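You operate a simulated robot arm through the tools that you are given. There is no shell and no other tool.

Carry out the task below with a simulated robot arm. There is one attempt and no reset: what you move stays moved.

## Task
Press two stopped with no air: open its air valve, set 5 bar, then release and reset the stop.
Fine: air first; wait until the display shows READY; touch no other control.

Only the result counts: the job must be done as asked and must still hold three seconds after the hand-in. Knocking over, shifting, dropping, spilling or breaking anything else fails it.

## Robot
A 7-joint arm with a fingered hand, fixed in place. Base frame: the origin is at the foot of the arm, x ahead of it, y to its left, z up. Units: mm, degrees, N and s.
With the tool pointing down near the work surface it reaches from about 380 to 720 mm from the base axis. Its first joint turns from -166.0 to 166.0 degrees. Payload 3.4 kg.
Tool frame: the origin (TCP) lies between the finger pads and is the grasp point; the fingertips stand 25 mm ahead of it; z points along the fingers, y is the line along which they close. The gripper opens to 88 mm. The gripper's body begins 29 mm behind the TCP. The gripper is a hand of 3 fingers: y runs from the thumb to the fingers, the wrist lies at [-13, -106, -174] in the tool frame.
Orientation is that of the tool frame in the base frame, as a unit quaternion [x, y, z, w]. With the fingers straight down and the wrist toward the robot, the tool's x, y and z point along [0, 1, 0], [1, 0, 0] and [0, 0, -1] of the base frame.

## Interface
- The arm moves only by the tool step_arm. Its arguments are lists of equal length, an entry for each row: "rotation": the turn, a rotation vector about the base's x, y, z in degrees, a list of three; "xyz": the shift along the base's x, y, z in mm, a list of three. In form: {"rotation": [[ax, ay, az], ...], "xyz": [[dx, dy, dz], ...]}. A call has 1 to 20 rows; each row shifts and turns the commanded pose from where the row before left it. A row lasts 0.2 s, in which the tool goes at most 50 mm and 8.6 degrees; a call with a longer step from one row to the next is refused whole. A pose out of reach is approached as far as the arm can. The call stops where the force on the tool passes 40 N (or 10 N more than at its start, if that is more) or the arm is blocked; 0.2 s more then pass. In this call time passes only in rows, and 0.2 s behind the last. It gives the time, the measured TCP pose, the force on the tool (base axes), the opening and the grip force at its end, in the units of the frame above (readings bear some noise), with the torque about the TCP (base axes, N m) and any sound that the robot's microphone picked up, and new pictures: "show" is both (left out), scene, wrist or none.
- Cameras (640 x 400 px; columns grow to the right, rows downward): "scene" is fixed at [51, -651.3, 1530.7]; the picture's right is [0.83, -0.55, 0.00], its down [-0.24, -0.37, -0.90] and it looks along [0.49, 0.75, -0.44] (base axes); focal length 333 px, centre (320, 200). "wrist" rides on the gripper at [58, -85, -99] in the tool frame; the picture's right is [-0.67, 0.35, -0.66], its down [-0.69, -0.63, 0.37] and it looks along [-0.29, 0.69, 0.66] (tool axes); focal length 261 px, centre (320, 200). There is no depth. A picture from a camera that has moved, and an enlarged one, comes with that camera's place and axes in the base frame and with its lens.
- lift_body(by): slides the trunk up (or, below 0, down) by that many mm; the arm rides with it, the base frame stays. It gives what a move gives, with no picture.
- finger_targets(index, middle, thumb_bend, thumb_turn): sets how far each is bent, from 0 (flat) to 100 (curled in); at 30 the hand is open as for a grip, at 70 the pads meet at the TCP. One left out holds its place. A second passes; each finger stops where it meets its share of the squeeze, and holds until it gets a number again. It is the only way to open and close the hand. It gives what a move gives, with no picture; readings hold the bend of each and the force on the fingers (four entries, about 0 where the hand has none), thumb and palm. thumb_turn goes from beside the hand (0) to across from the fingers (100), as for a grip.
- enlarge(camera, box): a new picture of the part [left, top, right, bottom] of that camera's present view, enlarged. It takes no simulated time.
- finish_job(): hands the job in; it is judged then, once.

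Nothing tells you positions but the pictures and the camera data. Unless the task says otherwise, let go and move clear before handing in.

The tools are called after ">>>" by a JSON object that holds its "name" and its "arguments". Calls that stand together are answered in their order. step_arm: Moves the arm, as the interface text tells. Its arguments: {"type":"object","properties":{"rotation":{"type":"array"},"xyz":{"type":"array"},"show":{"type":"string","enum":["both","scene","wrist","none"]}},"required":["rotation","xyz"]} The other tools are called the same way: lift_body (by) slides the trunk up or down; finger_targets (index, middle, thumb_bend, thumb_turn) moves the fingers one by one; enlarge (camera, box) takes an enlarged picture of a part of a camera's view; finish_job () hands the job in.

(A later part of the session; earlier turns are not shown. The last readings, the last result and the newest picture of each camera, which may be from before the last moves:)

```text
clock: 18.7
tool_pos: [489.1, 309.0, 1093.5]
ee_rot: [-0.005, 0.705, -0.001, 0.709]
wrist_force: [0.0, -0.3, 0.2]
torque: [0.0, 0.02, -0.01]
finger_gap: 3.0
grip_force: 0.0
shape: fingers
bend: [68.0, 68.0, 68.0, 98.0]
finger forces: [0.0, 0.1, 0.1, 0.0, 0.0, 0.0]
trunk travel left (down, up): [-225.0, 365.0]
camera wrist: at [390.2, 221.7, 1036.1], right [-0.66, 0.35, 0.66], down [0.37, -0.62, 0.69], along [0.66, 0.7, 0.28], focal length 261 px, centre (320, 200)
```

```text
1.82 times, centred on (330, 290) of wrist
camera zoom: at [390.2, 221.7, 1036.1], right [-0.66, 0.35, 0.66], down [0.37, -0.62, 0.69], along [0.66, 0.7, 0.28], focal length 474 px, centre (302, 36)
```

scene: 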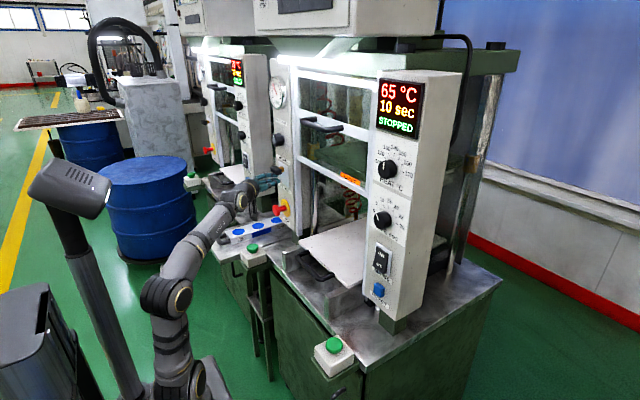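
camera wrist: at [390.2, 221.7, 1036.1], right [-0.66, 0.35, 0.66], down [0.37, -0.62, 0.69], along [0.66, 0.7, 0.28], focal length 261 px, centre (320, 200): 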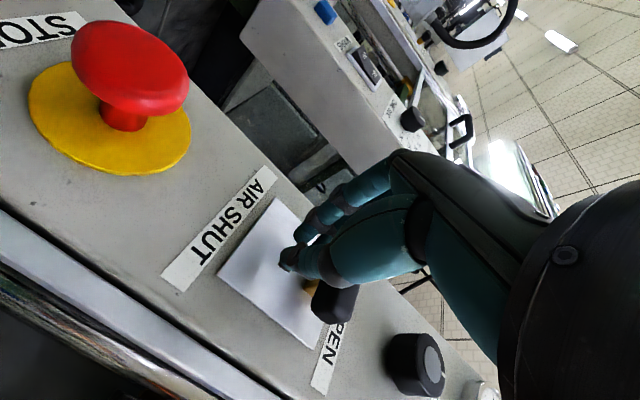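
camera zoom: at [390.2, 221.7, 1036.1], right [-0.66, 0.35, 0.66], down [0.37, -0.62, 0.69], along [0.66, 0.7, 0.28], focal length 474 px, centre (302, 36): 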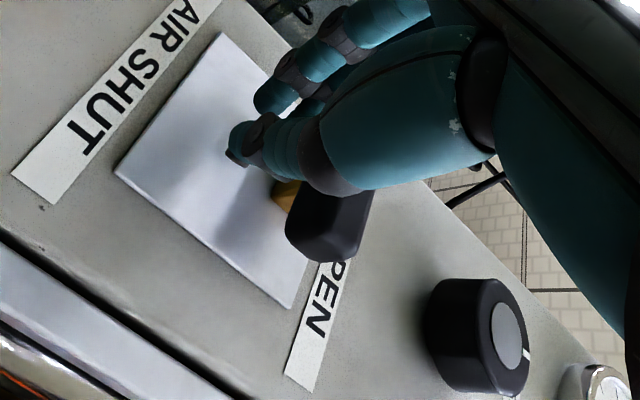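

Air is on: the gauge shows 2.7 bar. Now I'll retreat straight back, open the hand and go in front of the pressure knob (about y 313, z 1227), then re-read the gauge.

>>> {"name": "step_arm", "arguments": {"rotation": [[0, 0, 0], [0, 0, 0], [0, 0, 0], [0, 0, 0]], "xyz": [[0, 0, -4], [-30, 0, -2], [-35, 0, 0], [-25, 0, 0]], "show": "none"}}

>>> {"name": "finger_targets", "arguments": {"index": 30, "middle": 30, "thumb_bend": 30}}

>>> {"name": "step_arm", "arguments": {"rotation": [[0, 0, 0], [0, 0, 0], [0, 0, 0], [0, 0, 0]], "xyz": [[0, 0, 40], [0, 0, 40], [0, 0, 40], [0, 0, 18]]}}

>>> {"name": "enlarge", "arguments": {"camera": "scene", "box": [230, 65, 330, 140]}}

>>> {"name": "enlarge", "arguments": {"camera": "scene", "box": [220, 110, 320, 185]}}

>>> {"name": "enlarge", "arguments": {"camera": "wrist", "box": [120, 120, 440, 320]}}

```text
clock: 19.7
tool_pos: [398.1, 308.3, 1085.7]
ee_rot: [-0.004, 0.706, -0.001, 0.708]
wrist_force: [-0.6, 0.3, 0.8]
torque: [-0.01, -0.02, 0.02]
finger_gap: 3.3
grip_force: 0.0
shape: fingers
bend: [68.0, 68.0, 68.0, 98.0]
finger forces: [0.1, 0.0, 0.1, 0.1, 0.0, 0.1]
trunk travel left (down, up): [-225.0, 365.0]
```

```text
clock: 20.7
tool_pos: [398.3, 308.0, 1086.8]
ee_rot: [-0.004, 0.704, -0.001, 0.71]
wrist_force: [0.6, -0.8, -0.3]
torque: [-0.01, -0.02, -0.01]
finger_gap: 84.2
grip_force: 0.1
shape: fingers
bend: [30.0, 30.0, 30.0, 98.0]
finger forces: [0.0, 0.0, 0.0, 0.0, 0.0, 0.0]
trunk travel left (down, up): [-225.0, 365.0]
```

```text
clock: 21.7
tool_pos: [398.8, 307.6, 1225.4]
ee_rot: [-0.005, 0.705, -0.001, 0.709]
wrist_force: [0.3, 0.4, 0.1]
torque: [0.0, 0.01, 0.01]
finger_gap: 84.7
grip_force: 0.0
shape: fingers
bend: [30.0, 30.0, 30.0, 98.0]
finger forces: [0.0, 0.1, 0.0, 0.0, 0.1, 0.0]
trunk travel left (down, up): [-225.0, 365.0]
camera wrist: at [299.9, 220.7, 1167.9], right [-0.66, 0.35, 0.66], down [0.37, -0.62, 0.69], along [0.66, 0.7, 0.28], focal length 261 px, centre (320, 200)
```

scene: 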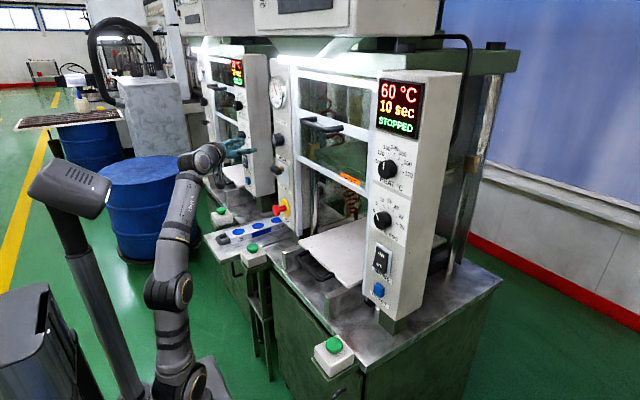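
wrist: 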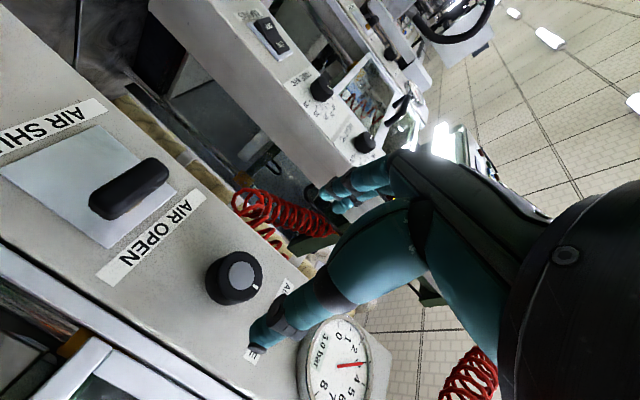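

```text
5.33 times, centred on (280, 102) of scene
camera zoom: at [51.0, -651.3, 1530.7], right [0.83, -0.55, 0.0], down [-0.24, -0.37, -0.9], along [0.49, 0.75, -0.44], focal length 1777 px, centre (533, 720)
```

zoom: 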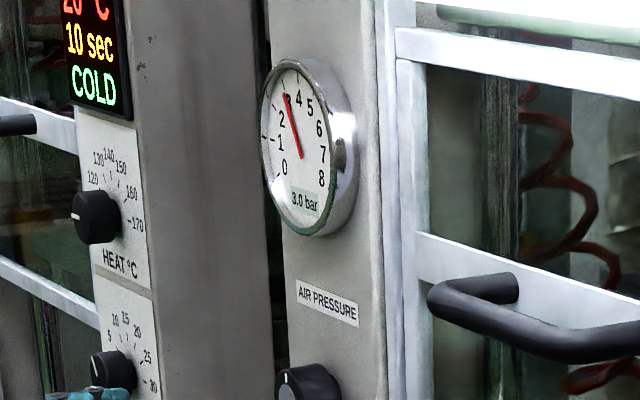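

```text
5.33 times, centred on (270, 148) of scene
camera zoom: at [51.0, -651.3, 1530.7], right [0.83, -0.55, 0.0], down [-0.24, -0.37, -0.9], along [0.49, 0.75, -0.44], focal length 1777 px, centre (587, 480)
```

zoom: 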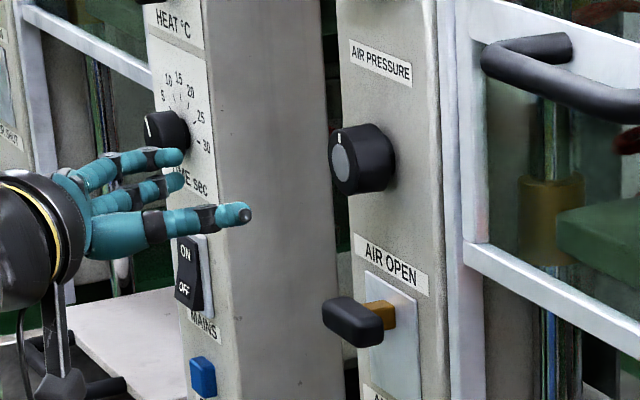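

```text
2.00 times, centred on (280, 220) of wrist
camera zoom: at [299.9, 220.7, 1167.9], right [-0.66, 0.35, 0.66], down [0.37, -0.62, 0.69], along [0.66, 0.7, 0.28], focal length 521 px, centre (400, 160)
```

zoom: 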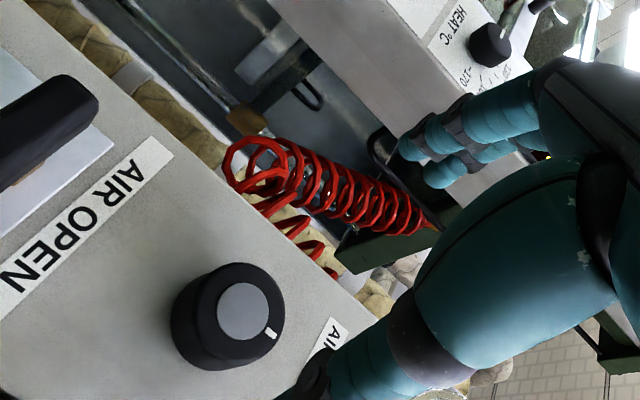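

With the valve open the gauge settles at 3.0 bar. The knob's face centre is near (502, 308, 1228). I'll pre-roll the hand 40° anticlockwise for turning room, then move in over the knob.

>>> {"name": "step_arm", "arguments": {"rotation": [[-8, 0, 0], [-8, 0, 0], [-8, 0, 0], [-8, 0, 0], [-8, 0, 0]], "xyz": [[0, 0, 2], [0, 0, 0], [0, 0, 0], [0, 0, 0], [0, 0, 0]], "show": "none"}}

>>> {"name": "step_arm", "arguments": {"rotation": [[0, 0, 0], [0, 0, 0], [0, 0, 0], [0, 0, 0]], "xyz": [[25, 0, 0], [25, 0, 0], [20, 0, 0], [15, 0, 0]]}}

>>> {"name": "enlarge", "arguments": {"camera": "scene", "box": [220, 90, 320, 165]}}

>>> {"name": "enlarge", "arguments": {"camera": "wrist", "box": [120, 120, 440, 320]}}

```text
clock: 22.9
tool_pos: [387.1, 319.6, 1157.6]
ee_rot: [-0.248, 0.662, -0.243, 0.664]
wrist_force: [0.2, 0.6, 1.2]
torque: [-0.01, 0.01, -0.02]
finger_gap: 84.6
grip_force: 0.1
shape: fingers
bend: [30.0, 30.0, 30.0, 98.0]
finger forces: [0.0, 0.0, 0.0, 0.0, 0.1, 0.1]
out of reach, approached as far as the arm can: row 2, 3, 4, 5
trunk travel left (down, up): [-225.0, 365.0]
```

```text
clock: 23.9
tool_pos: [462.1, 316.3, 1142.3]
ee_rot: [-0.247, 0.662, -0.241, 0.665]
wrist_force: [0.3, -0.3, -0.4]
torque: [-0.01, 0.0, 0.02]
finger_gap: 84.4
grip_force: 0.0
shape: fingers
bend: [30.0, 30.0, 30.0, 98.0]
finger forces: [0.1, 0.0, 0.0, 0.0, 0.0, 0.0]
out of reach, approached as far as the arm can: row 2, 3
trunk travel left (down, up): [-225.0, 365.0]
camera wrist: at [362.3, 212.8, 1154.2], right [-0.66, 0.69, 0.28], down [0.37, -0.03, 0.93], along [0.66, 0.72, -0.23], focal length 261 px, centre (320, 200)
```

scene: 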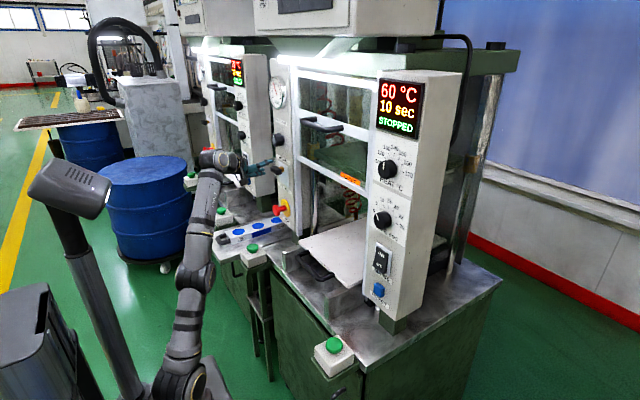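
wrist: 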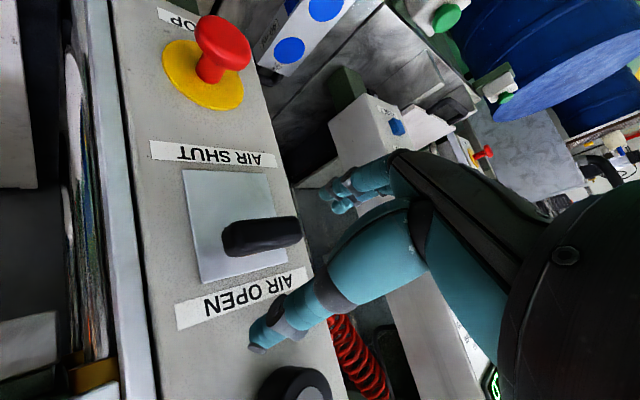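

```text
5.33 times, centred on (270, 128) of scene
camera zoom: at [51.0, -651.3, 1530.7], right [0.83, -0.55, 0.0], down [-0.24, -0.37, -0.9], along [0.49, 0.75, -0.44], focal length 1777 px, centre (587, 587)
```

zoom: 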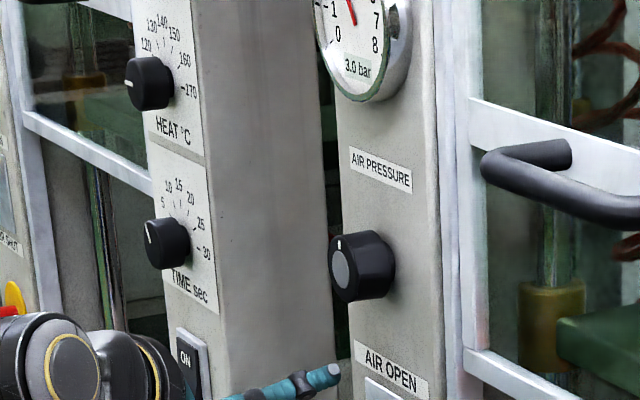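

```text
2.00 times, centred on (280, 220) of wrist
camera zoom: at [362.3, 212.8, 1154.2], right [-0.66, 0.69, 0.28], down [0.37, -0.03, 0.93], along [0.66, 0.72, -0.23], focal length 521 px, centre (400, 160)
```

zoom: 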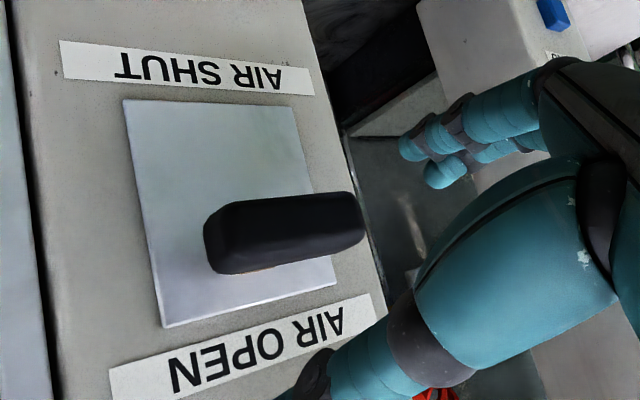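

The rolled wrist was out of reach high up, so the hand sagged to z 1142 (nothing touched). I'll back straight off, then raise the trunk to gain height.

>>> {"name": "step_arm", "arguments": {"rotation": [[0, 0, 0], [0, 0, 0]], "xyz": [[-35, 0, 0], [-35, 0, 0]], "show": "none"}}

>>> {"name": "lift_body", "arguments": {"by": 130}}

```text
clock: 24.5
tool_pos: [391.8, 320.3, 1144.2]
ee_rot: [-0.246, 0.663, -0.242, 0.665]
wrist_force: [0.6, -0.4, 0.0]
torque: [0.0, -0.02, -0.01]
finger_gap: 84.8
grip_force: 0.1
shape: fingers
bend: [30.0, 30.0, 30.0, 98.0]
finger forces: [0.1, 0.1, 0.1, 0.0, 0.1, 0.0]
trunk travel left (down, up): [-225.0, 365.0]
```

```text
clock: 26.1
tool_pos: [392.2, 318.8, 1274.7]
ee_rot: [-0.247, 0.662, -0.241, 0.665]
wrist_force: [-0.3, 0.0, 0.3]
torque: [-0.02, -0.01, 0.03]
finger_gap: 84.6
grip_force: 0.1
shape: fingers
bend: [30.0, 30.0, 30.0, 98.0]
finger forces: [0.0, 0.0, 0.0, 0.1, 0.0, 0.0]
trunk travel left (down, up): [-355.0, 235.0]
```

>>> {"name": "step_arm", "arguments": {"rotation": [[0, 0, 0], [0, 0, 0]], "xyz": [[5, -6, -25], [5, -5, -22]]}}

>>> {"name": "enlarge", "arguments": {"camera": "wrist", "box": [120, 120, 440, 320]}}

>>> {"name": "enlarge", "arguments": {"camera": "scene", "box": [220, 90, 320, 165]}}

```text
clock: 26.7
tool_pos: [401.7, 306.8, 1227.3]
ee_rot: [-0.246, 0.663, -0.241, 0.665]
wrist_force: [0.4, 0.2, 0.0]
torque: [0.01, -0.02, -0.01]
finger_gap: 84.7
grip_force: 0.0
shape: fingers
bend: [30.0, 30.0, 30.0, 98.0]
finger forces: [0.0, 0.1, 0.1, 0.1, 0.0, 0.0]
trunk travel left (down, up): [-355.0, 235.0]
camera wrist: at [303.3, 203.7, 1239.3], right [-0.66, 0.69, 0.28], down [0.37, -0.03, 0.93], along [0.66, 0.72, -0.23], focal length 261 px, centre (320, 200)
```

scene: 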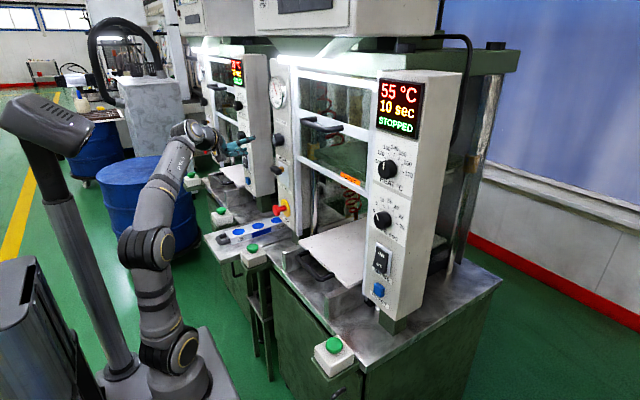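
wrist: 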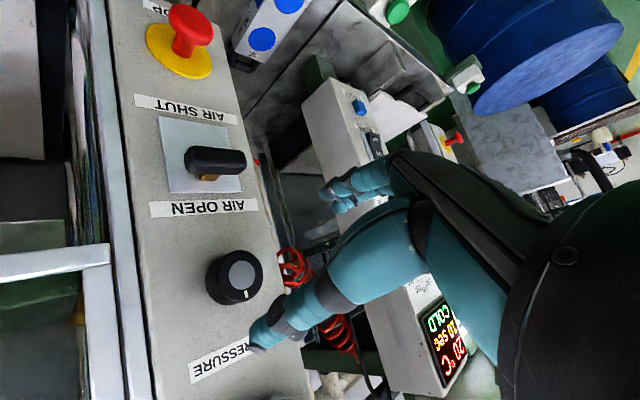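

```text
2.00 times, centred on (280, 220) of wrist
camera zoom: at [303.3, 203.7, 1239.3], right [-0.66, 0.69, 0.28], down [0.37, -0.03, 0.93], along [0.66, 0.72, -0.23], focal length 521 px, centre (400, 160)
```

zoom: 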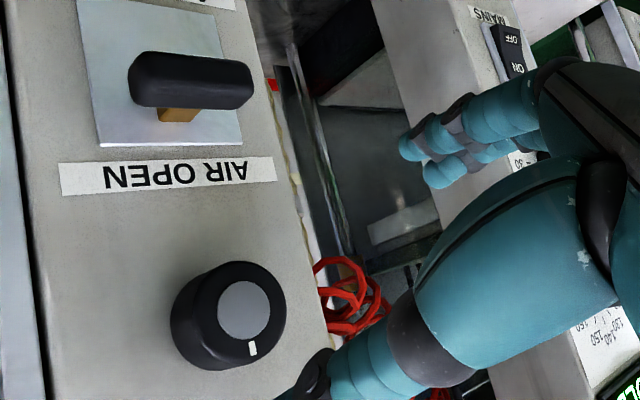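

```text
5.33 times, centred on (270, 128) of scene
camera zoom: at [51.0, -651.3, 1530.7], right [0.83, -0.55, 0.0], down [-0.24, -0.37, -0.9], along [0.49, 0.75, -0.44], focal length 1777 px, centre (587, 587)
```

zoom: 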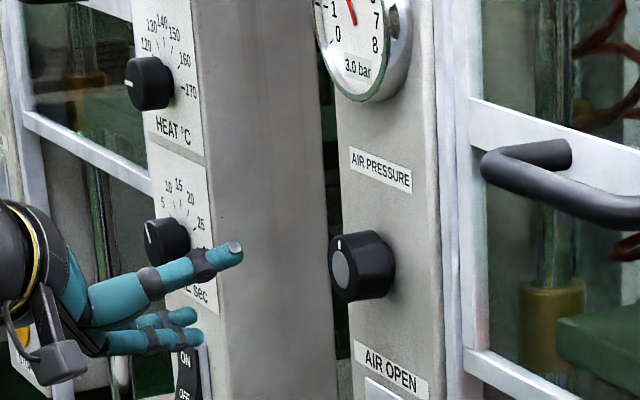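

Now the hand is centred on the knob axis at the wanted height. I'll move in until the pads straddle the knob.

>>> {"name": "step_arm", "arguments": {"rotation": [[0, 0, 0], [0, 0, 0], [0, 0, 0], [0, 0, 0]], "xyz": [[30, 0, 0], [30, 0, 1], [20, 0, 1], [12, 0, 0]]}}

>>> {"name": "enlarge", "arguments": {"camera": "wrist", "box": [120, 120, 440, 320]}}

>>> {"name": "enlarge", "arguments": {"camera": "scene", "box": [220, 90, 320, 165]}}

```text
clock: 27.7
tool_pos: [494.8, 306.9, 1229.8]
ee_rot: [-0.247, 0.662, -0.242, 0.665]
wrist_force: [-0.4, -0.8, -0.1]
torque: [0.0, 0.0, 0.01]
finger_gap: 84.6
grip_force: 0.1
shape: fingers
bend: [30.0, 30.0, 30.0, 98.0]
finger forces: [0.0, 0.1, 0.0, 0.0, 0.0, 0.1]
trunk travel left (down, up): [-355.0, 235.0]
camera wrist: at [396.0, 203.7, 1241.7], right [-0.66, 0.69, 0.28], down [0.37, -0.03, 0.93], along [0.66, 0.72, -0.23], focal length 261 px, centre (320, 200)
```

scene: 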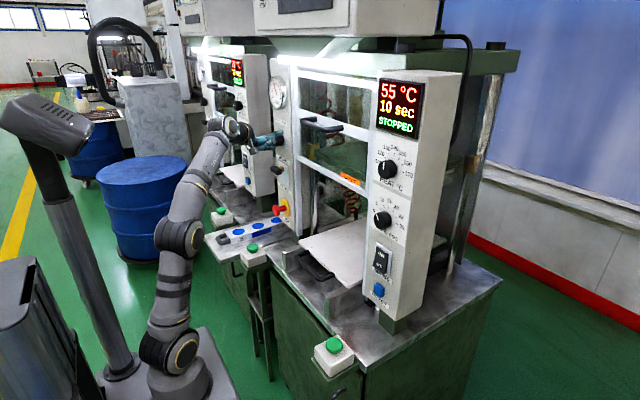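
wrist: 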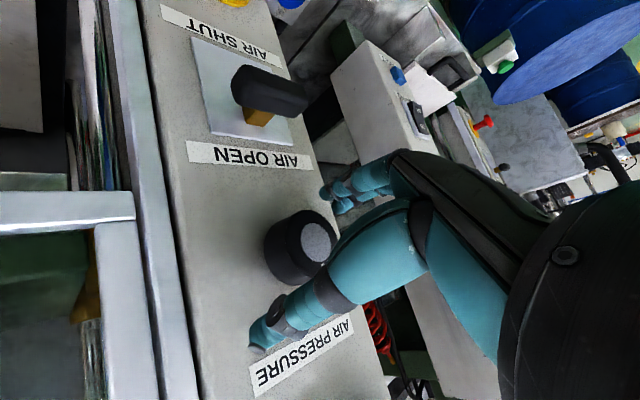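

```text
2.00 times, centred on (280, 220) of wrist
camera zoom: at [396.0, 203.7, 1241.7], right [-0.66, 0.69, 0.28], down [0.37, -0.03, 0.93], along [0.66, 0.72, -0.23], focal length 521 px, centre (400, 160)
```

zoom: 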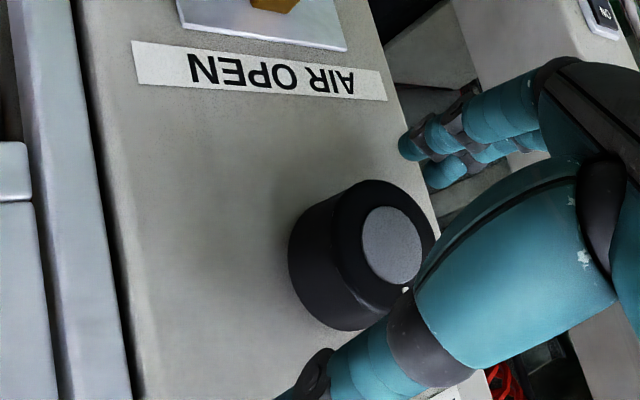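

```text
5.33 times, centred on (270, 128) of scene
camera zoom: at [51.0, -651.3, 1530.7], right [0.83, -0.55, 0.0], down [-0.24, -0.37, -0.9], along [0.49, 0.75, -0.44], focal length 1777 px, centre (587, 587)
```

zoom: 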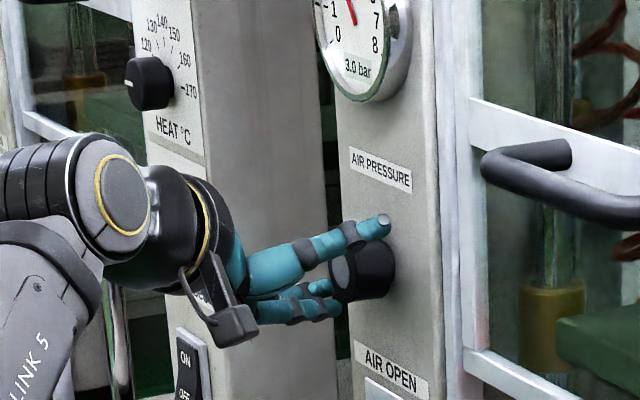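

The thumb and fingers straddle the knob. Closing the hand on it.

>>> {"name": "finger_targets", "arguments": {"index": 60, "middle": 60, "thumb_bend": 60}}

>>> {"name": "enlarge", "arguments": {"camera": "scene", "box": [220, 70, 320, 145]}}

>>> {"name": "enlarge", "arguments": {"camera": "wrist", "box": [120, 120, 440, 320]}}

```text
clock: 28.7
tool_pos: [494.9, 309.3, 1229.3]
ee_rot: [-0.247, 0.663, -0.242, 0.665]
wrist_force: [0.1, 5.4, -6.4]
torque: [0.0, 0.17, 0.15]
finger_gap: 33.9
grip_force: 6.7
shape: fingers
bend: [52.0, 55.0, 56.0, 97.0]
finger forces: [5.8, 4.5, 0.1, 0.0, 3.1, 0.0]
trunk travel left (down, up): [-355.0, 235.0]
```

```text
5.33 times, centred on (270, 108) of scene
camera zoom: at [51.0, -651.3, 1530.7], right [0.83, -0.55, 0.0], down [-0.24, -0.37, -0.9], along [0.49, 0.75, -0.44], focal length 1777 px, centre (587, 693)
```

zoom: 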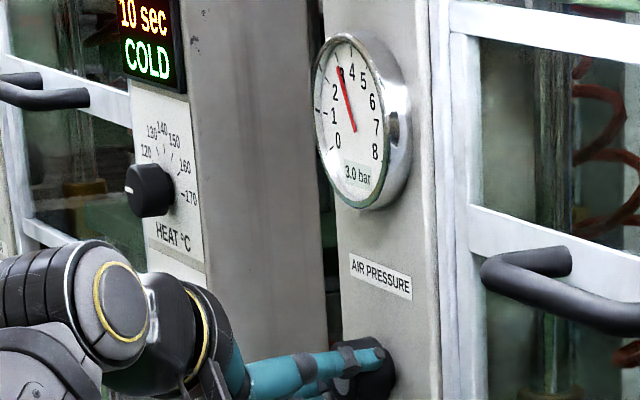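

```text
2.00 times, centred on (280, 220) of wrist
camera zoom: at [395.9, 205.4, 1241.2], right [-0.66, 0.69, 0.28], down [0.37, -0.03, 0.93], along [0.65, 0.72, -0.23], focal length 521 px, centre (400, 160)
```

zoom: 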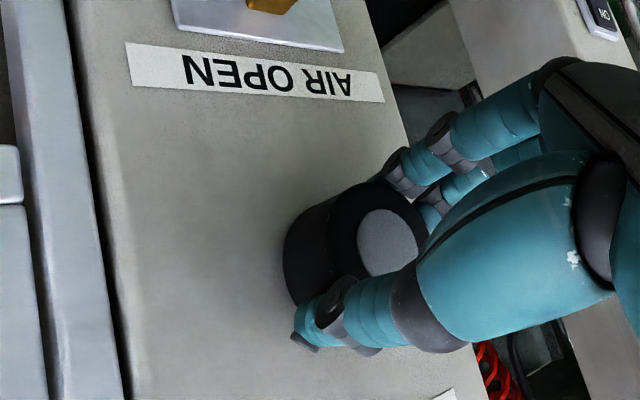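

The knob is held. I'll turn it clockwise a little and check the gauge.

>>> {"name": "step_arm", "arguments": {"rotation": [[8, 0, 0], [8, 0, 0]], "xyz": [[0, 0, 0], [0, 0, 0]], "show": "none"}}

>>> {"name": "enlarge", "arguments": {"camera": "scene", "box": [220, 70, 320, 145]}}

>>> {"name": "enlarge", "arguments": {"camera": "wrist", "box": [120, 120, 440, 320]}}

```text
clock: 29.3
tool_pos: [493.5, 307.7, 1228.3]
ee_rot: [-0.152, 0.69, -0.146, 0.693]
wrist_force: [0.0, 5.2, -4.4]
torque: [-0.02, 0.06, 0.14]
finger_gap: 33.9
grip_force: 6.0
shape: fingers
bend: [52.0, 55.0, 56.0, 97.0]
finger forces: [5.7, 4.1, 0.0, 0.0, 3.4, 0.1]
trunk travel left (down, up): [-355.0, 235.0]
```

```text
5.33 times, centred on (270, 108) of scene
camera zoom: at [51.0, -651.3, 1530.7], right [0.83, -0.55, 0.0], down [-0.24, -0.37, -0.9], along [0.49, 0.75, -0.44], focal length 1777 px, centre (587, 693)
```

zoom: 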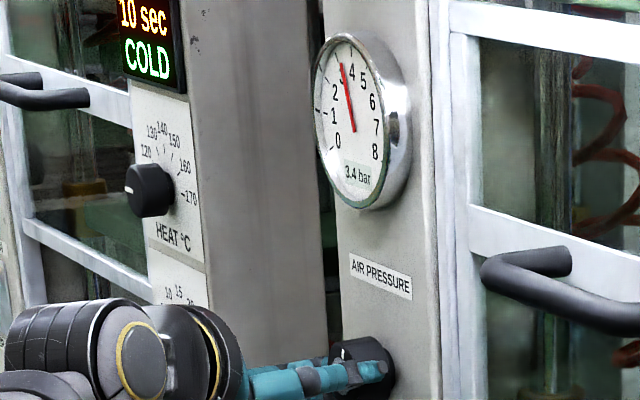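

```text
2.00 times, centred on (280, 220) of wrist
camera zoom: at [395.7, 206.0, 1212.3], right [-0.66, 0.59, 0.47], down [0.37, -0.29, 0.88], along [0.66, 0.76, -0.03], focal length 521 px, centre (400, 160)
```

zoom: 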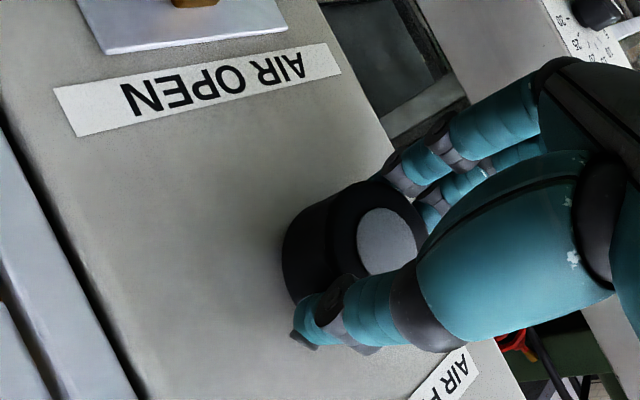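

The turn works: 3.4 bar after 16°. Turning on clockwise.

>>> {"name": "step_arm", "arguments": {"rotation": [[8, 0, 0], [8, 0, 0], [8, 0, 0], [8, 0, 0]], "xyz": [[0, 0, 0], [0, 0, 0], [0, 0, 0], [0, 0, 0]], "show": "scene"}}

>>> {"name": "enlarge", "arguments": {"camera": "scene", "box": [220, 70, 320, 145]}}

```text
clock: 30.3
tool_pos: [494.6, 308.5, 1229.4]
ee_rot: [0.046, 0.704, 0.049, 0.707]
wrist_force: [0.4, 5.0, -3.0]
torque: [-0.04, 0.06, 0.09]
finger_gap: 34.1
grip_force: 6.5
shape: fingers
bend: [52.0, 56.0, 56.0, 96.0]
finger forces: [4.9, 3.0, 0.1, 0.0, 4.3, 0.0]
trunk travel left (down, up): [-355.0, 235.0]
```

scene: 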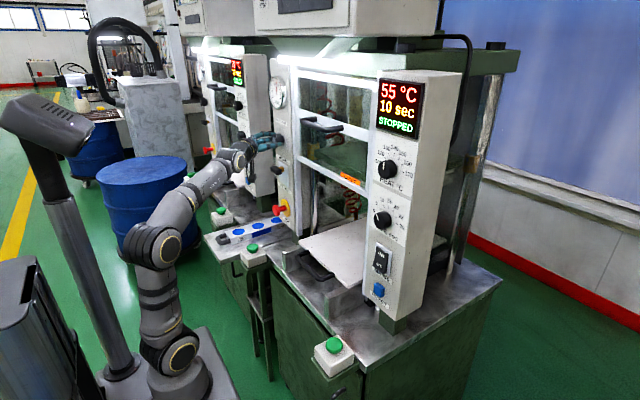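

```text
5.33 times, centred on (270, 108) of scene
camera zoom: at [51.0, -651.3, 1530.7], right [0.83, -0.55, 0.0], down [-0.24, -0.37, -0.9], along [0.49, 0.75, -0.44], focal length 1777 px, centre (587, 693)
```

zoom: 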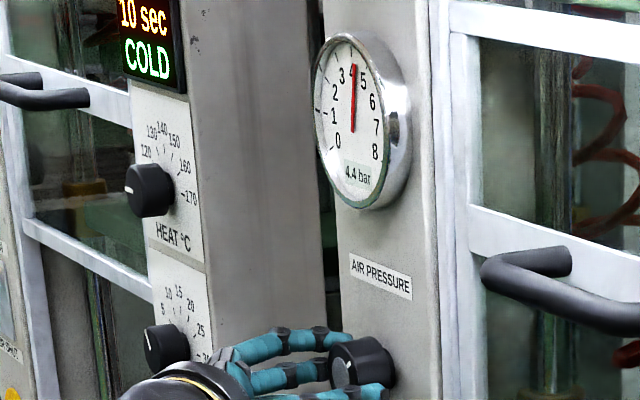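

4.4 bar at about 48° turned. I'll let it settle briefly before the last part.

>>> {"name": "step_arm", "arguments": {"rotation": [[0, 0, 0], [0, 0, 0], [0, 0, 0]], "xyz": [[0, 0, 0], [0, 0, 0], [0, 0, 0]], "show": "none"}}

>>> {"name": "enlarge", "arguments": {"camera": "scene", "box": [260, 70, 310, 120]}}

```text
clock: 31.1
tool_pos: [493.7, 307.5, 1229.5]
ee_rot: [0.045, 0.704, 0.049, 0.707]
wrist_force: [1.4, 3.6, -2.4]
torque: [0.0, 0.06, 0.08]
finger_gap: 34.3
grip_force: 6.2
shape: fingers
bend: [52.0, 56.0, 56.0, 96.0]
finger forces: [4.8, 3.1, 0.0, 0.0, 4.4, 0.0]
trunk travel left (down, up): [-355.0, 235.0]
```

```text
8.00 times, centred on (285, 95) of scene
camera zoom: at [51.0, -651.3, 1530.7], right [0.83, -0.55, 0.0], down [-0.24, -0.37, -0.9], along [0.49, 0.75, -0.44], focal length 2665 px, centre (600, 1040)
```

zoom: 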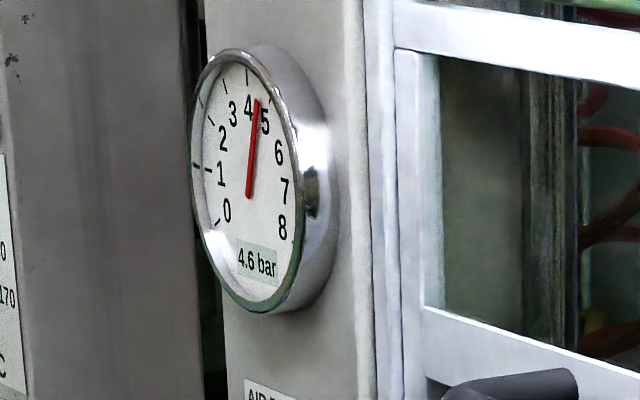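

Settled at 4.6 bar, i.e. 30° per bar, so 12° more should give 5.0.

>>> {"name": "step_arm", "arguments": {"rotation": [[6, 0, 0], [6, 0, 0], [0, 0, 0], [0, 0, 0], [0, 0, 0], [0, 0, 0]], "xyz": [[0, 0, 0], [0, 0, 0], [0, 0, 0], [0, 0, 0], [0, 0, 0], [0, 0, 0]], "show": "none"}}

>>> {"name": "enlarge", "arguments": {"camera": "scene", "box": [260, 70, 310, 120]}}

```text
clock: 32.5
tool_pos: [493.1, 307.3, 1229.6]
ee_rot: [0.119, 0.695, 0.122, 0.699]
wrist_force: [2.4, 5.1, -1.1]
torque: [-0.01, 0.04, 0.12]
finger_gap: 34.2
grip_force: 6.6
shape: fingers
bend: [52.0, 56.0, 55.0, 96.0]
finger forces: [5.0, 2.9, 0.0, 0.0, 4.1, 0.0]
trunk travel left (down, up): [-355.0, 235.0]
```

```text
8.00 times, centred on (285, 95) of scene
camera zoom: at [51.0, -651.3, 1530.7], right [0.83, -0.55, 0.0], down [-0.24, -0.37, -0.9], along [0.49, 0.75, -0.44], focal length 2665 px, centre (600, 1040)
```

zoom: 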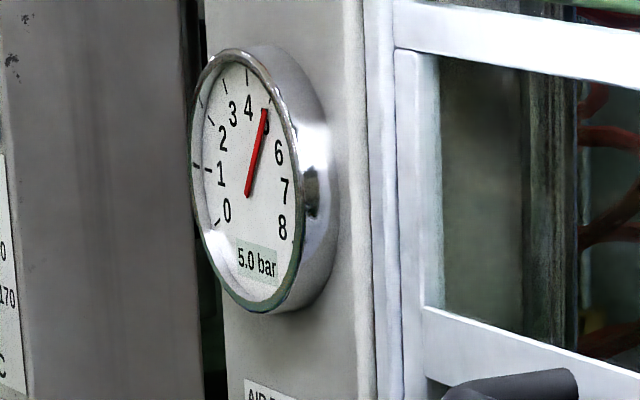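

The gauge reads 5.0 bar. I'll open the fingers, back straight off and re-check the reading.

>>> {"name": "finger_targets", "arguments": {"index": 30, "middle": 30, "thumb_bend": 30}}

>>> {"name": "step_arm", "arguments": {"rotation": [[0, 0, 0], [0, 0, 0], [0, 0, 0], [0, 0, 0]], "xyz": [[-10, 0, 0], [-25, 0, 0], [-30, 0, 0], [-30, 0, 0]]}}

>>> {"name": "enlarge", "arguments": {"camera": "scene", "box": [260, 70, 310, 120]}}

>>> {"name": "enlarge", "arguments": {"camera": "scene", "box": [240, 150, 310, 220]}}

```text
clock: 33.5
tool_pos: [492.6, 307.1, 1230.3]
ee_rot: [0.119, 0.694, 0.122, 0.699]
wrist_force: [-0.4, -0.3, 0.6]
torque: [0.02, 0.0, 0.02]
finger_gap: 84.4
grip_force: 0.1
shape: fingers
bend: [30.0, 30.0, 30.0, 97.0]
finger forces: [0.0, 0.1, 0.1, 0.0, 0.0, 0.0]
trunk travel left (down, up): [-355.0, 235.0]
```

```text
clock: 34.5
tool_pos: [399.1, 306.9, 1231.2]
ee_rot: [0.118, 0.695, 0.121, 0.699]
wrist_force: [0.0, 0.0, -0.8]
torque: [0.01, -0.03, 0.01]
finger_gap: 84.5
grip_force: 0.0
shape: fingers
bend: [30.0, 30.0, 30.0, 97.0]
finger forces: [0.1, 0.0, 0.0, 0.1, 0.0, 0.0]
trunk travel left (down, up): [-355.0, 235.0]
camera wrist: at [299.9, 245.5, 1147.4], right [-0.66, 0.1, 0.74], down [0.36, -0.82, 0.44], along [0.66, 0.56, 0.51], focal length 261 px, centre (320, 200)
```

scene: 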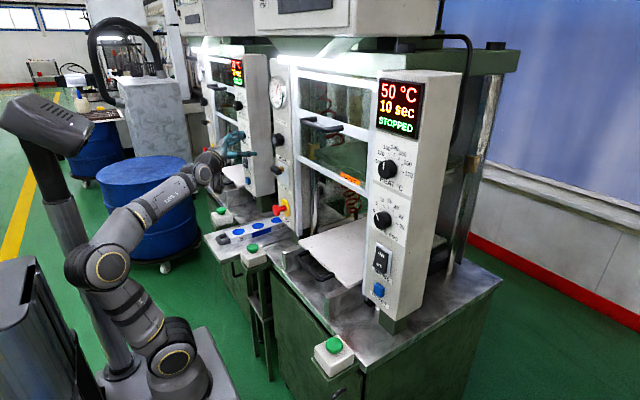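
wrist: 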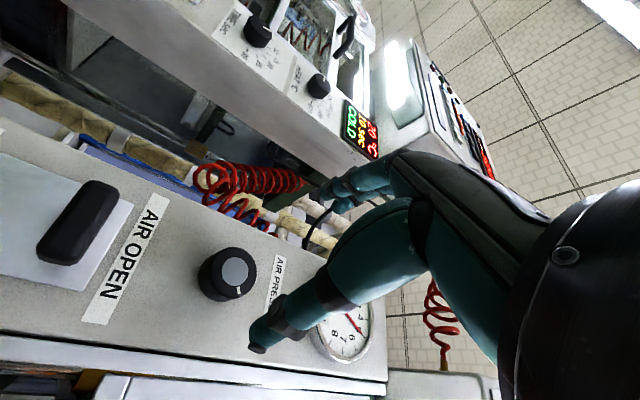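

```text
8.00 times, centred on (285, 95) of scene
camera zoom: at [51.0, -651.3, 1530.7], right [0.83, -0.55, 0.0], down [-0.24, -0.37, -0.9], along [0.49, 0.75, -0.44], focal length 2665 px, centre (600, 1040)
```

zoom: 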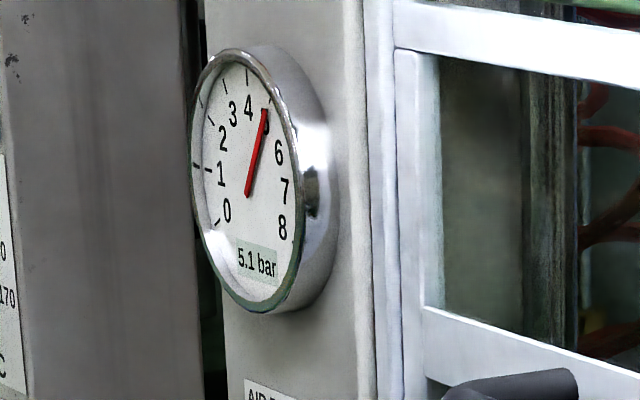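

```text
5.71 times, centred on (275, 185) of scene
camera zoom: at [51.0, -651.3, 1530.7], right [0.83, -0.55, 0.0], down [-0.24, -0.37, -0.9], along [0.49, 0.75, -0.44], focal length 1904 px, centre (577, 286)
```

zoom: 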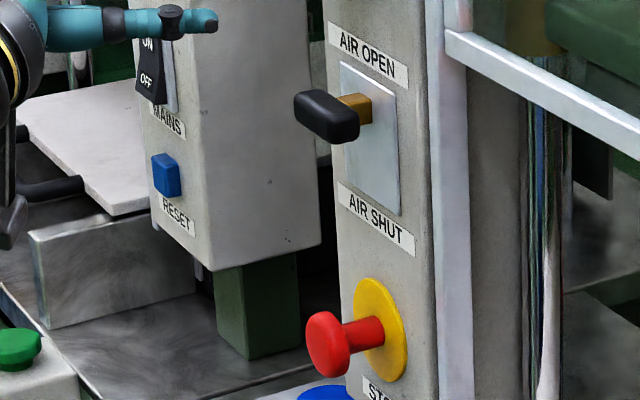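

The gauge now shows 5.1 bar. I'll wait a moment to see where it settles, while aligning the hand with the knob again.

>>> {"name": "step_arm", "arguments": {"rotation": [[0, 0, 0], [0, 0, 0], [0, 0, 0], [0, 0, 0]], "xyz": [[0, 0, -1], [0, 0, 0], [0, 0, 0], [0, 0, 0]], "show": "none"}}

>>> {"name": "enlarge", "arguments": {"camera": "scene", "box": [270, 75, 300, 115]}}

>>> {"name": "enlarge", "arguments": {"camera": "wrist", "box": [280, 280, 400, 380]}}

```text
clock: 35.5
tool_pos: [399.4, 306.9, 1231.2]
ee_rot: [0.119, 0.695, 0.122, 0.699]
wrist_force: [0.3, 0.2, 0.3]
torque: [-0.01, -0.02, 0.03]
finger_gap: 84.1
grip_force: 0.0
shape: fingers
bend: [30.0, 30.0, 30.0, 97.0]
finger forces: [0.0, 0.0, 0.1, 0.0, 0.1, 0.0]
trunk travel left (down, up): [-355.0, 235.0]
```

```text
10.00 times, centred on (285, 95) of scene
camera zoom: at [51.0, -651.3, 1530.7], right [0.83, -0.55, 0.0], down [-0.24, -0.37, -0.9], along [0.49, 0.75, -0.44], focal length 3331 px, centre (670, 1250)
```

zoom: 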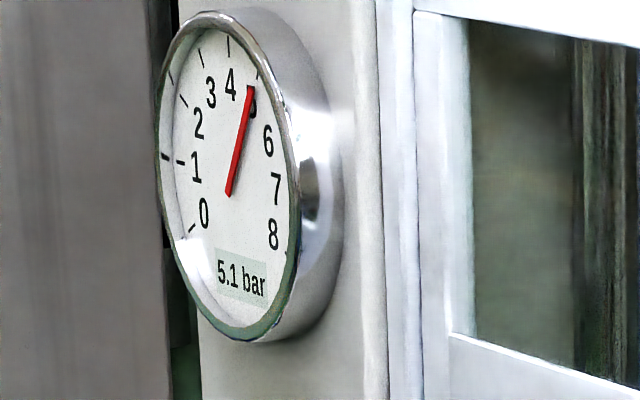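

```text
4.00 times, centred on (340, 330) of wrist
camera zoom: at [300.2, 245.7, 1146.5], right [-0.66, 0.1, 0.74], down [0.37, -0.82, 0.44], along [0.66, 0.56, 0.51], focal length 1043 px, centre (240, -320)
```

zoom: 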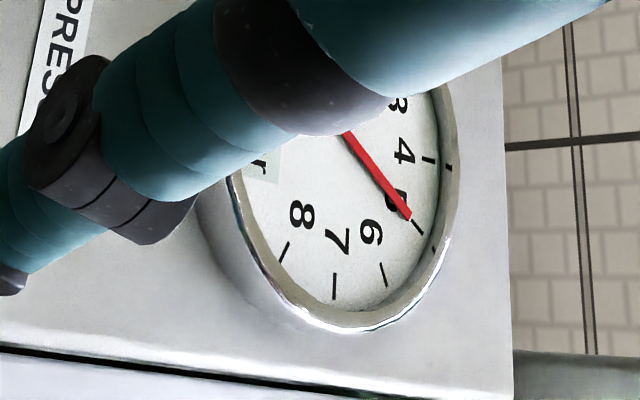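

It's stable at 5.1. I'm right in front of the knob, so I'll re-grip and trim it back about 2–3°.

>>> {"name": "step_arm", "arguments": {"rotation": [[0, 0, 0], [0, 0, 0], [0, 0, 0], [0, 0, 0]], "xyz": [[30, 0, 0], [30, 0, 0], [24, 0, -1], [10, 0, 0]], "show": "none"}}

>>> {"name": "finger_targets", "arguments": {"index": 60, "middle": 60, "thumb_bend": 60}}

>>> {"name": "enlarge", "arguments": {"camera": "scene", "box": [270, 75, 300, 115]}}

>>> {"name": "step_arm", "arguments": {"rotation": [[-2.5, 0, 0], [0, 0, 0], [0, 0, 0], [0, 0, 0], [0, 0, 0], [0, 0, 0]], "xyz": [[0, 0, 0], [0, 0, 0], [0, 0, 0], [0, 0, 0], [0, 0, 0], [0, 0, 0]], "show": "none"}}

>>> {"name": "enlarge", "arguments": {"camera": "scene", "box": [270, 75, 300, 115]}}

```text
clock: 36.5
tool_pos: [493.6, 306.6, 1227.9]
ee_rot: [0.119, 0.695, 0.122, 0.699]
wrist_force: [0.4, -0.3, -1.1]
torque: [0.0, -0.01, -0.02]
finger_gap: 84.5
grip_force: 0.0
shape: fingers
bend: [30.0, 30.0, 30.0, 97.0]
finger forces: [0.1, 0.0, 0.0, 0.0, 0.0, 0.0]
trunk travel left (down, up): [-355.0, 235.0]
```

```text
clock: 37.5
tool_pos: [492.5, 308.3, 1228.5]
ee_rot: [0.118, 0.694, 0.123, 0.699]
wrist_force: [0.9, 4.8, 5.0]
torque: [-0.04, -0.09, 0.11]
finger_gap: 34.2
grip_force: 6.4
shape: fingers
bend: [52.0, 55.0, 55.0, 97.0]
finger forces: [5.0, 4.5, 0.0, 0.1, 3.2, 0.1]
trunk travel left (down, up): [-355.0, 235.0]
```

```text
10.00 times, centred on (285, 95) of scene
camera zoom: at [51.0, -651.3, 1530.7], right [0.83, -0.55, 0.0], down [-0.24, -0.37, -0.9], along [0.49, 0.75, -0.44], focal length 3331 px, centre (670, 1250)
```

zoom: 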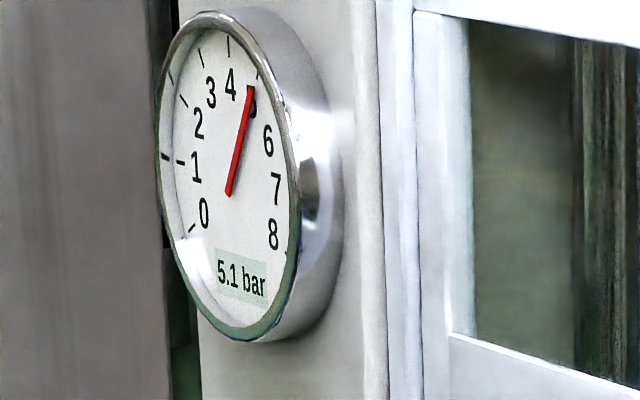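

```text
clock: 38.9
tool_pos: [493.3, 308.6, 1228.3]
ee_rot: [0.104, 0.697, 0.106, 0.701]
wrist_force: [-1.0, 4.6, 3.6]
torque: [0.02, -0.06, 0.12]
finger_gap: 34.0
grip_force: 6.1
shape: fingers
bend: [52.0, 55.0, 55.0, 97.0]
finger forces: [5.2, 4.4, 0.0, 0.0, 3.4, 0.0]
trunk travel left (down, up): [-355.0, 235.0]
```

```text
10.00 times, centred on (285, 95) of scene
camera zoom: at [51.0, -651.3, 1530.7], right [0.83, -0.55, 0.0], down [-0.24, -0.37, -0.9], along [0.49, 0.75, -0.44], focal length 3331 px, centre (670, 1250)
```

zoom: 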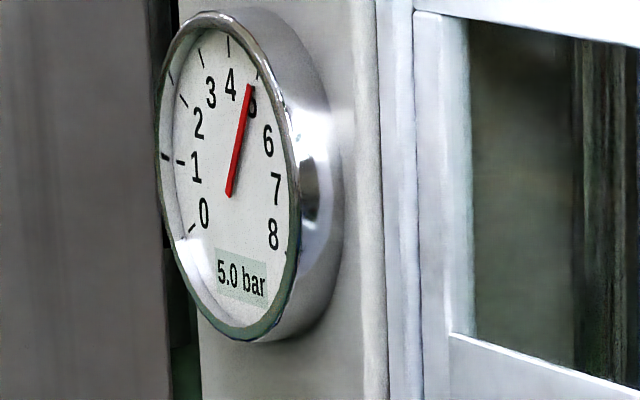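

5.0 bar. Now I'll release the knob, back off, lower the trunk toward the stop button and level the hand roll.

>>> {"name": "finger_targets", "arguments": {"index": 30, "middle": 30, "thumb_bend": 30}}

>>> {"name": "step_arm", "arguments": {"rotation": [[0, 0, 0], [0, 0, 0], [0, 0, 0], [0, 0, 0], [-8, 0, 0], [-8, 0, 0]], "xyz": [[-10, 0, 0], [-25, 0, 0], [-30, 0, 0], [-30, 0, 0], [-10, 0, 0], [0, 0, 0]], "show": "none"}}

>>> {"name": "lift_body", "arguments": {"by": -200}}

>>> {"name": "step_arm", "arguments": {"rotation": [[0, 0, 0]], "xyz": [[0, 0, -5]]}}

>>> {"name": "enlarge", "arguments": {"camera": "scene", "box": [250, 70, 310, 115]}}

>>> {"name": "enlarge", "arguments": {"camera": "wrist", "box": [100, 100, 340, 250]}}

>>> {"name": "enlarge", "arguments": {"camera": "scene", "box": [230, 180, 310, 230]}}

```text
clock: 39.9
tool_pos: [492.6, 308.1, 1227.8]
ee_rot: [0.104, 0.697, 0.107, 0.701]
wrist_force: [0.2, -0.2, -0.1]
torque: [-0.03, -0.01, 0.01]
finger_gap: 84.4
grip_force: 0.0
shape: fingers
bend: [30.0, 30.0, 30.0, 97.0]
finger forces: [0.0, 0.0, 0.1, 0.1, 0.0, 0.0]
trunk travel left (down, up): [-355.0, 235.0]
```

```text
clock: 41.3
tool_pos: [387.3, 307.3, 1228.2]
ee_rot: [0.005, 0.705, 0.008, 0.709]
wrist_force: [0.4, 0.1, 0.5]
torque: [0.0, 0.02, 0.0]
finger_gap: 84.8
grip_force: 0.0
shape: fingers
bend: [30.0, 30.0, 30.0, 97.0]
finger forces: [0.0, 0.0, 0.1, 0.0, 0.0, 0.0]
trunk travel left (down, up): [-355.0, 235.0]
```

```text
clock: 43.5
tool_pos: [387.7, 305.9, 1028.3]
ee_rot: [0.005, 0.706, 0.009, 0.708]
wrist_force: [-0.5, -0.2, -0.8]
torque: [0.0, -0.01, 0.0]
finger_gap: 84.4
grip_force: 0.0
shape: fingers
bend: [30.0, 30.0, 30.0, 97.0]
finger forces: [0.1, 0.0, 0.1, 0.0, 0.0, 0.0]
trunk travel left (down, up): [-155.0, 435.0]
```

```text
clock: 43.9
tool_pos: [387.4, 307.5, 1023.1]
ee_rot: [0.005, 0.705, 0.009, 0.709]
wrist_force: [0.2, 0.7, 0.9]
torque: [0.05, -0.02, -0.02]
finger_gap: 84.4
grip_force: 0.1
shape: fingers
bend: [30.0, 30.0, 30.0, 97.0]
finger forces: [0.1, 0.1, 0.0, 0.1, 0.1, 0.0]
trunk travel left (down, up): [-155.0, 435.0]
camera wrist: at [289.4, 222.8, 963.8], right [-0.66, 0.33, 0.67], down [0.37, -0.64, 0.68], along [0.66, 0.69, 0.3], focal length 261 px, centre (320, 200)
```

scene: 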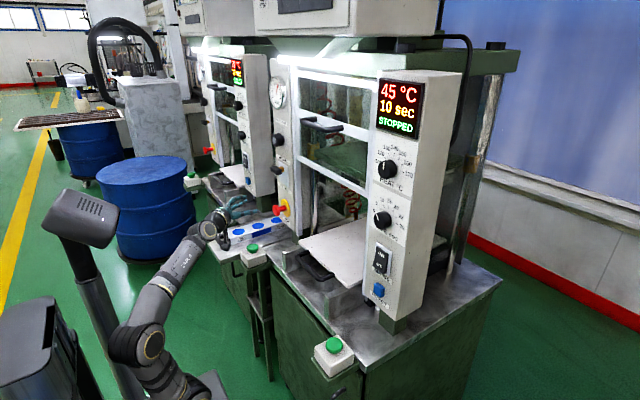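
wrist: 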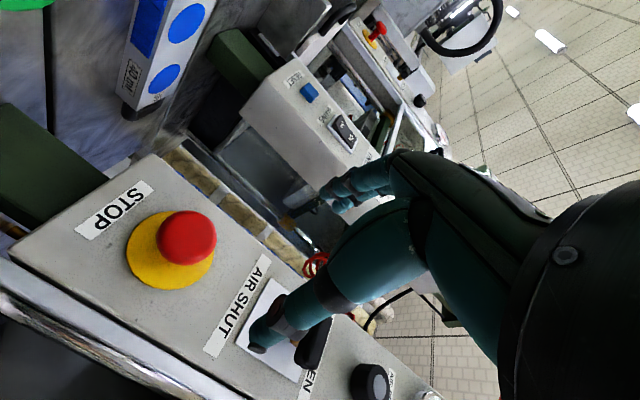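

```text
8.89 times, centred on (280, 92) of scene
camera zoom: at [51.0, -651.3, 1530.7], right [0.83, -0.55, 0.0], down [-0.24, -0.37, -0.9], along [0.49, 0.75, -0.44], focal length 2961 px, centre (676, 1156)
```

zoom: 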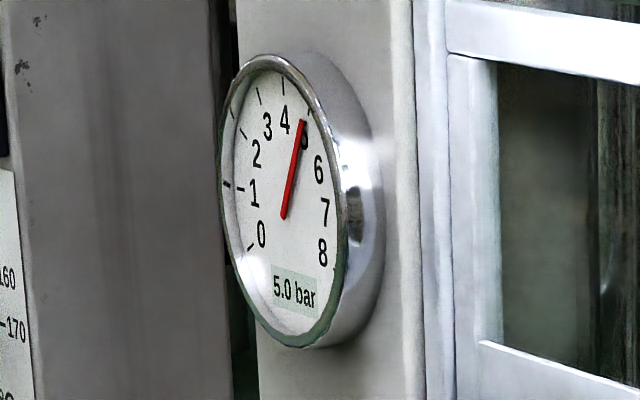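

```text
2.67 times, centred on (220, 175) of wrist
camera zoom: at [289.4, 222.8, 963.8], right [-0.66, 0.33, 0.67], down [0.37, -0.64, 0.68], along [0.66, 0.69, 0.3], focal length 695 px, centre (587, 267)
```

zoom: 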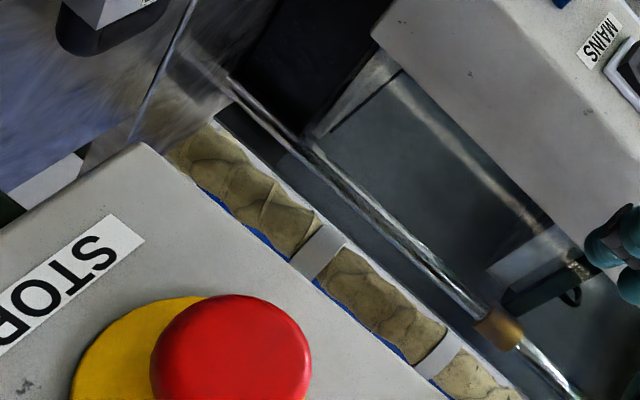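

```text
8.00 times, centred on (270, 205) of scene
camera zoom: at [51.0, -651.3, 1530.7], right [0.83, -0.55, 0.0], down [-0.24, -0.37, -0.9], along [0.49, 0.75, -0.44], focal length 2665 px, centre (720, 160)
```

zoom: 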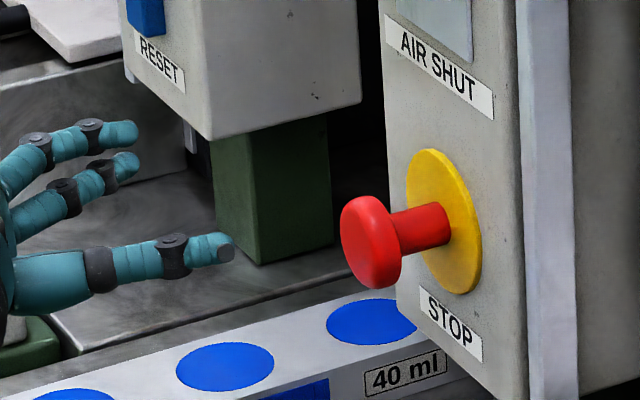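

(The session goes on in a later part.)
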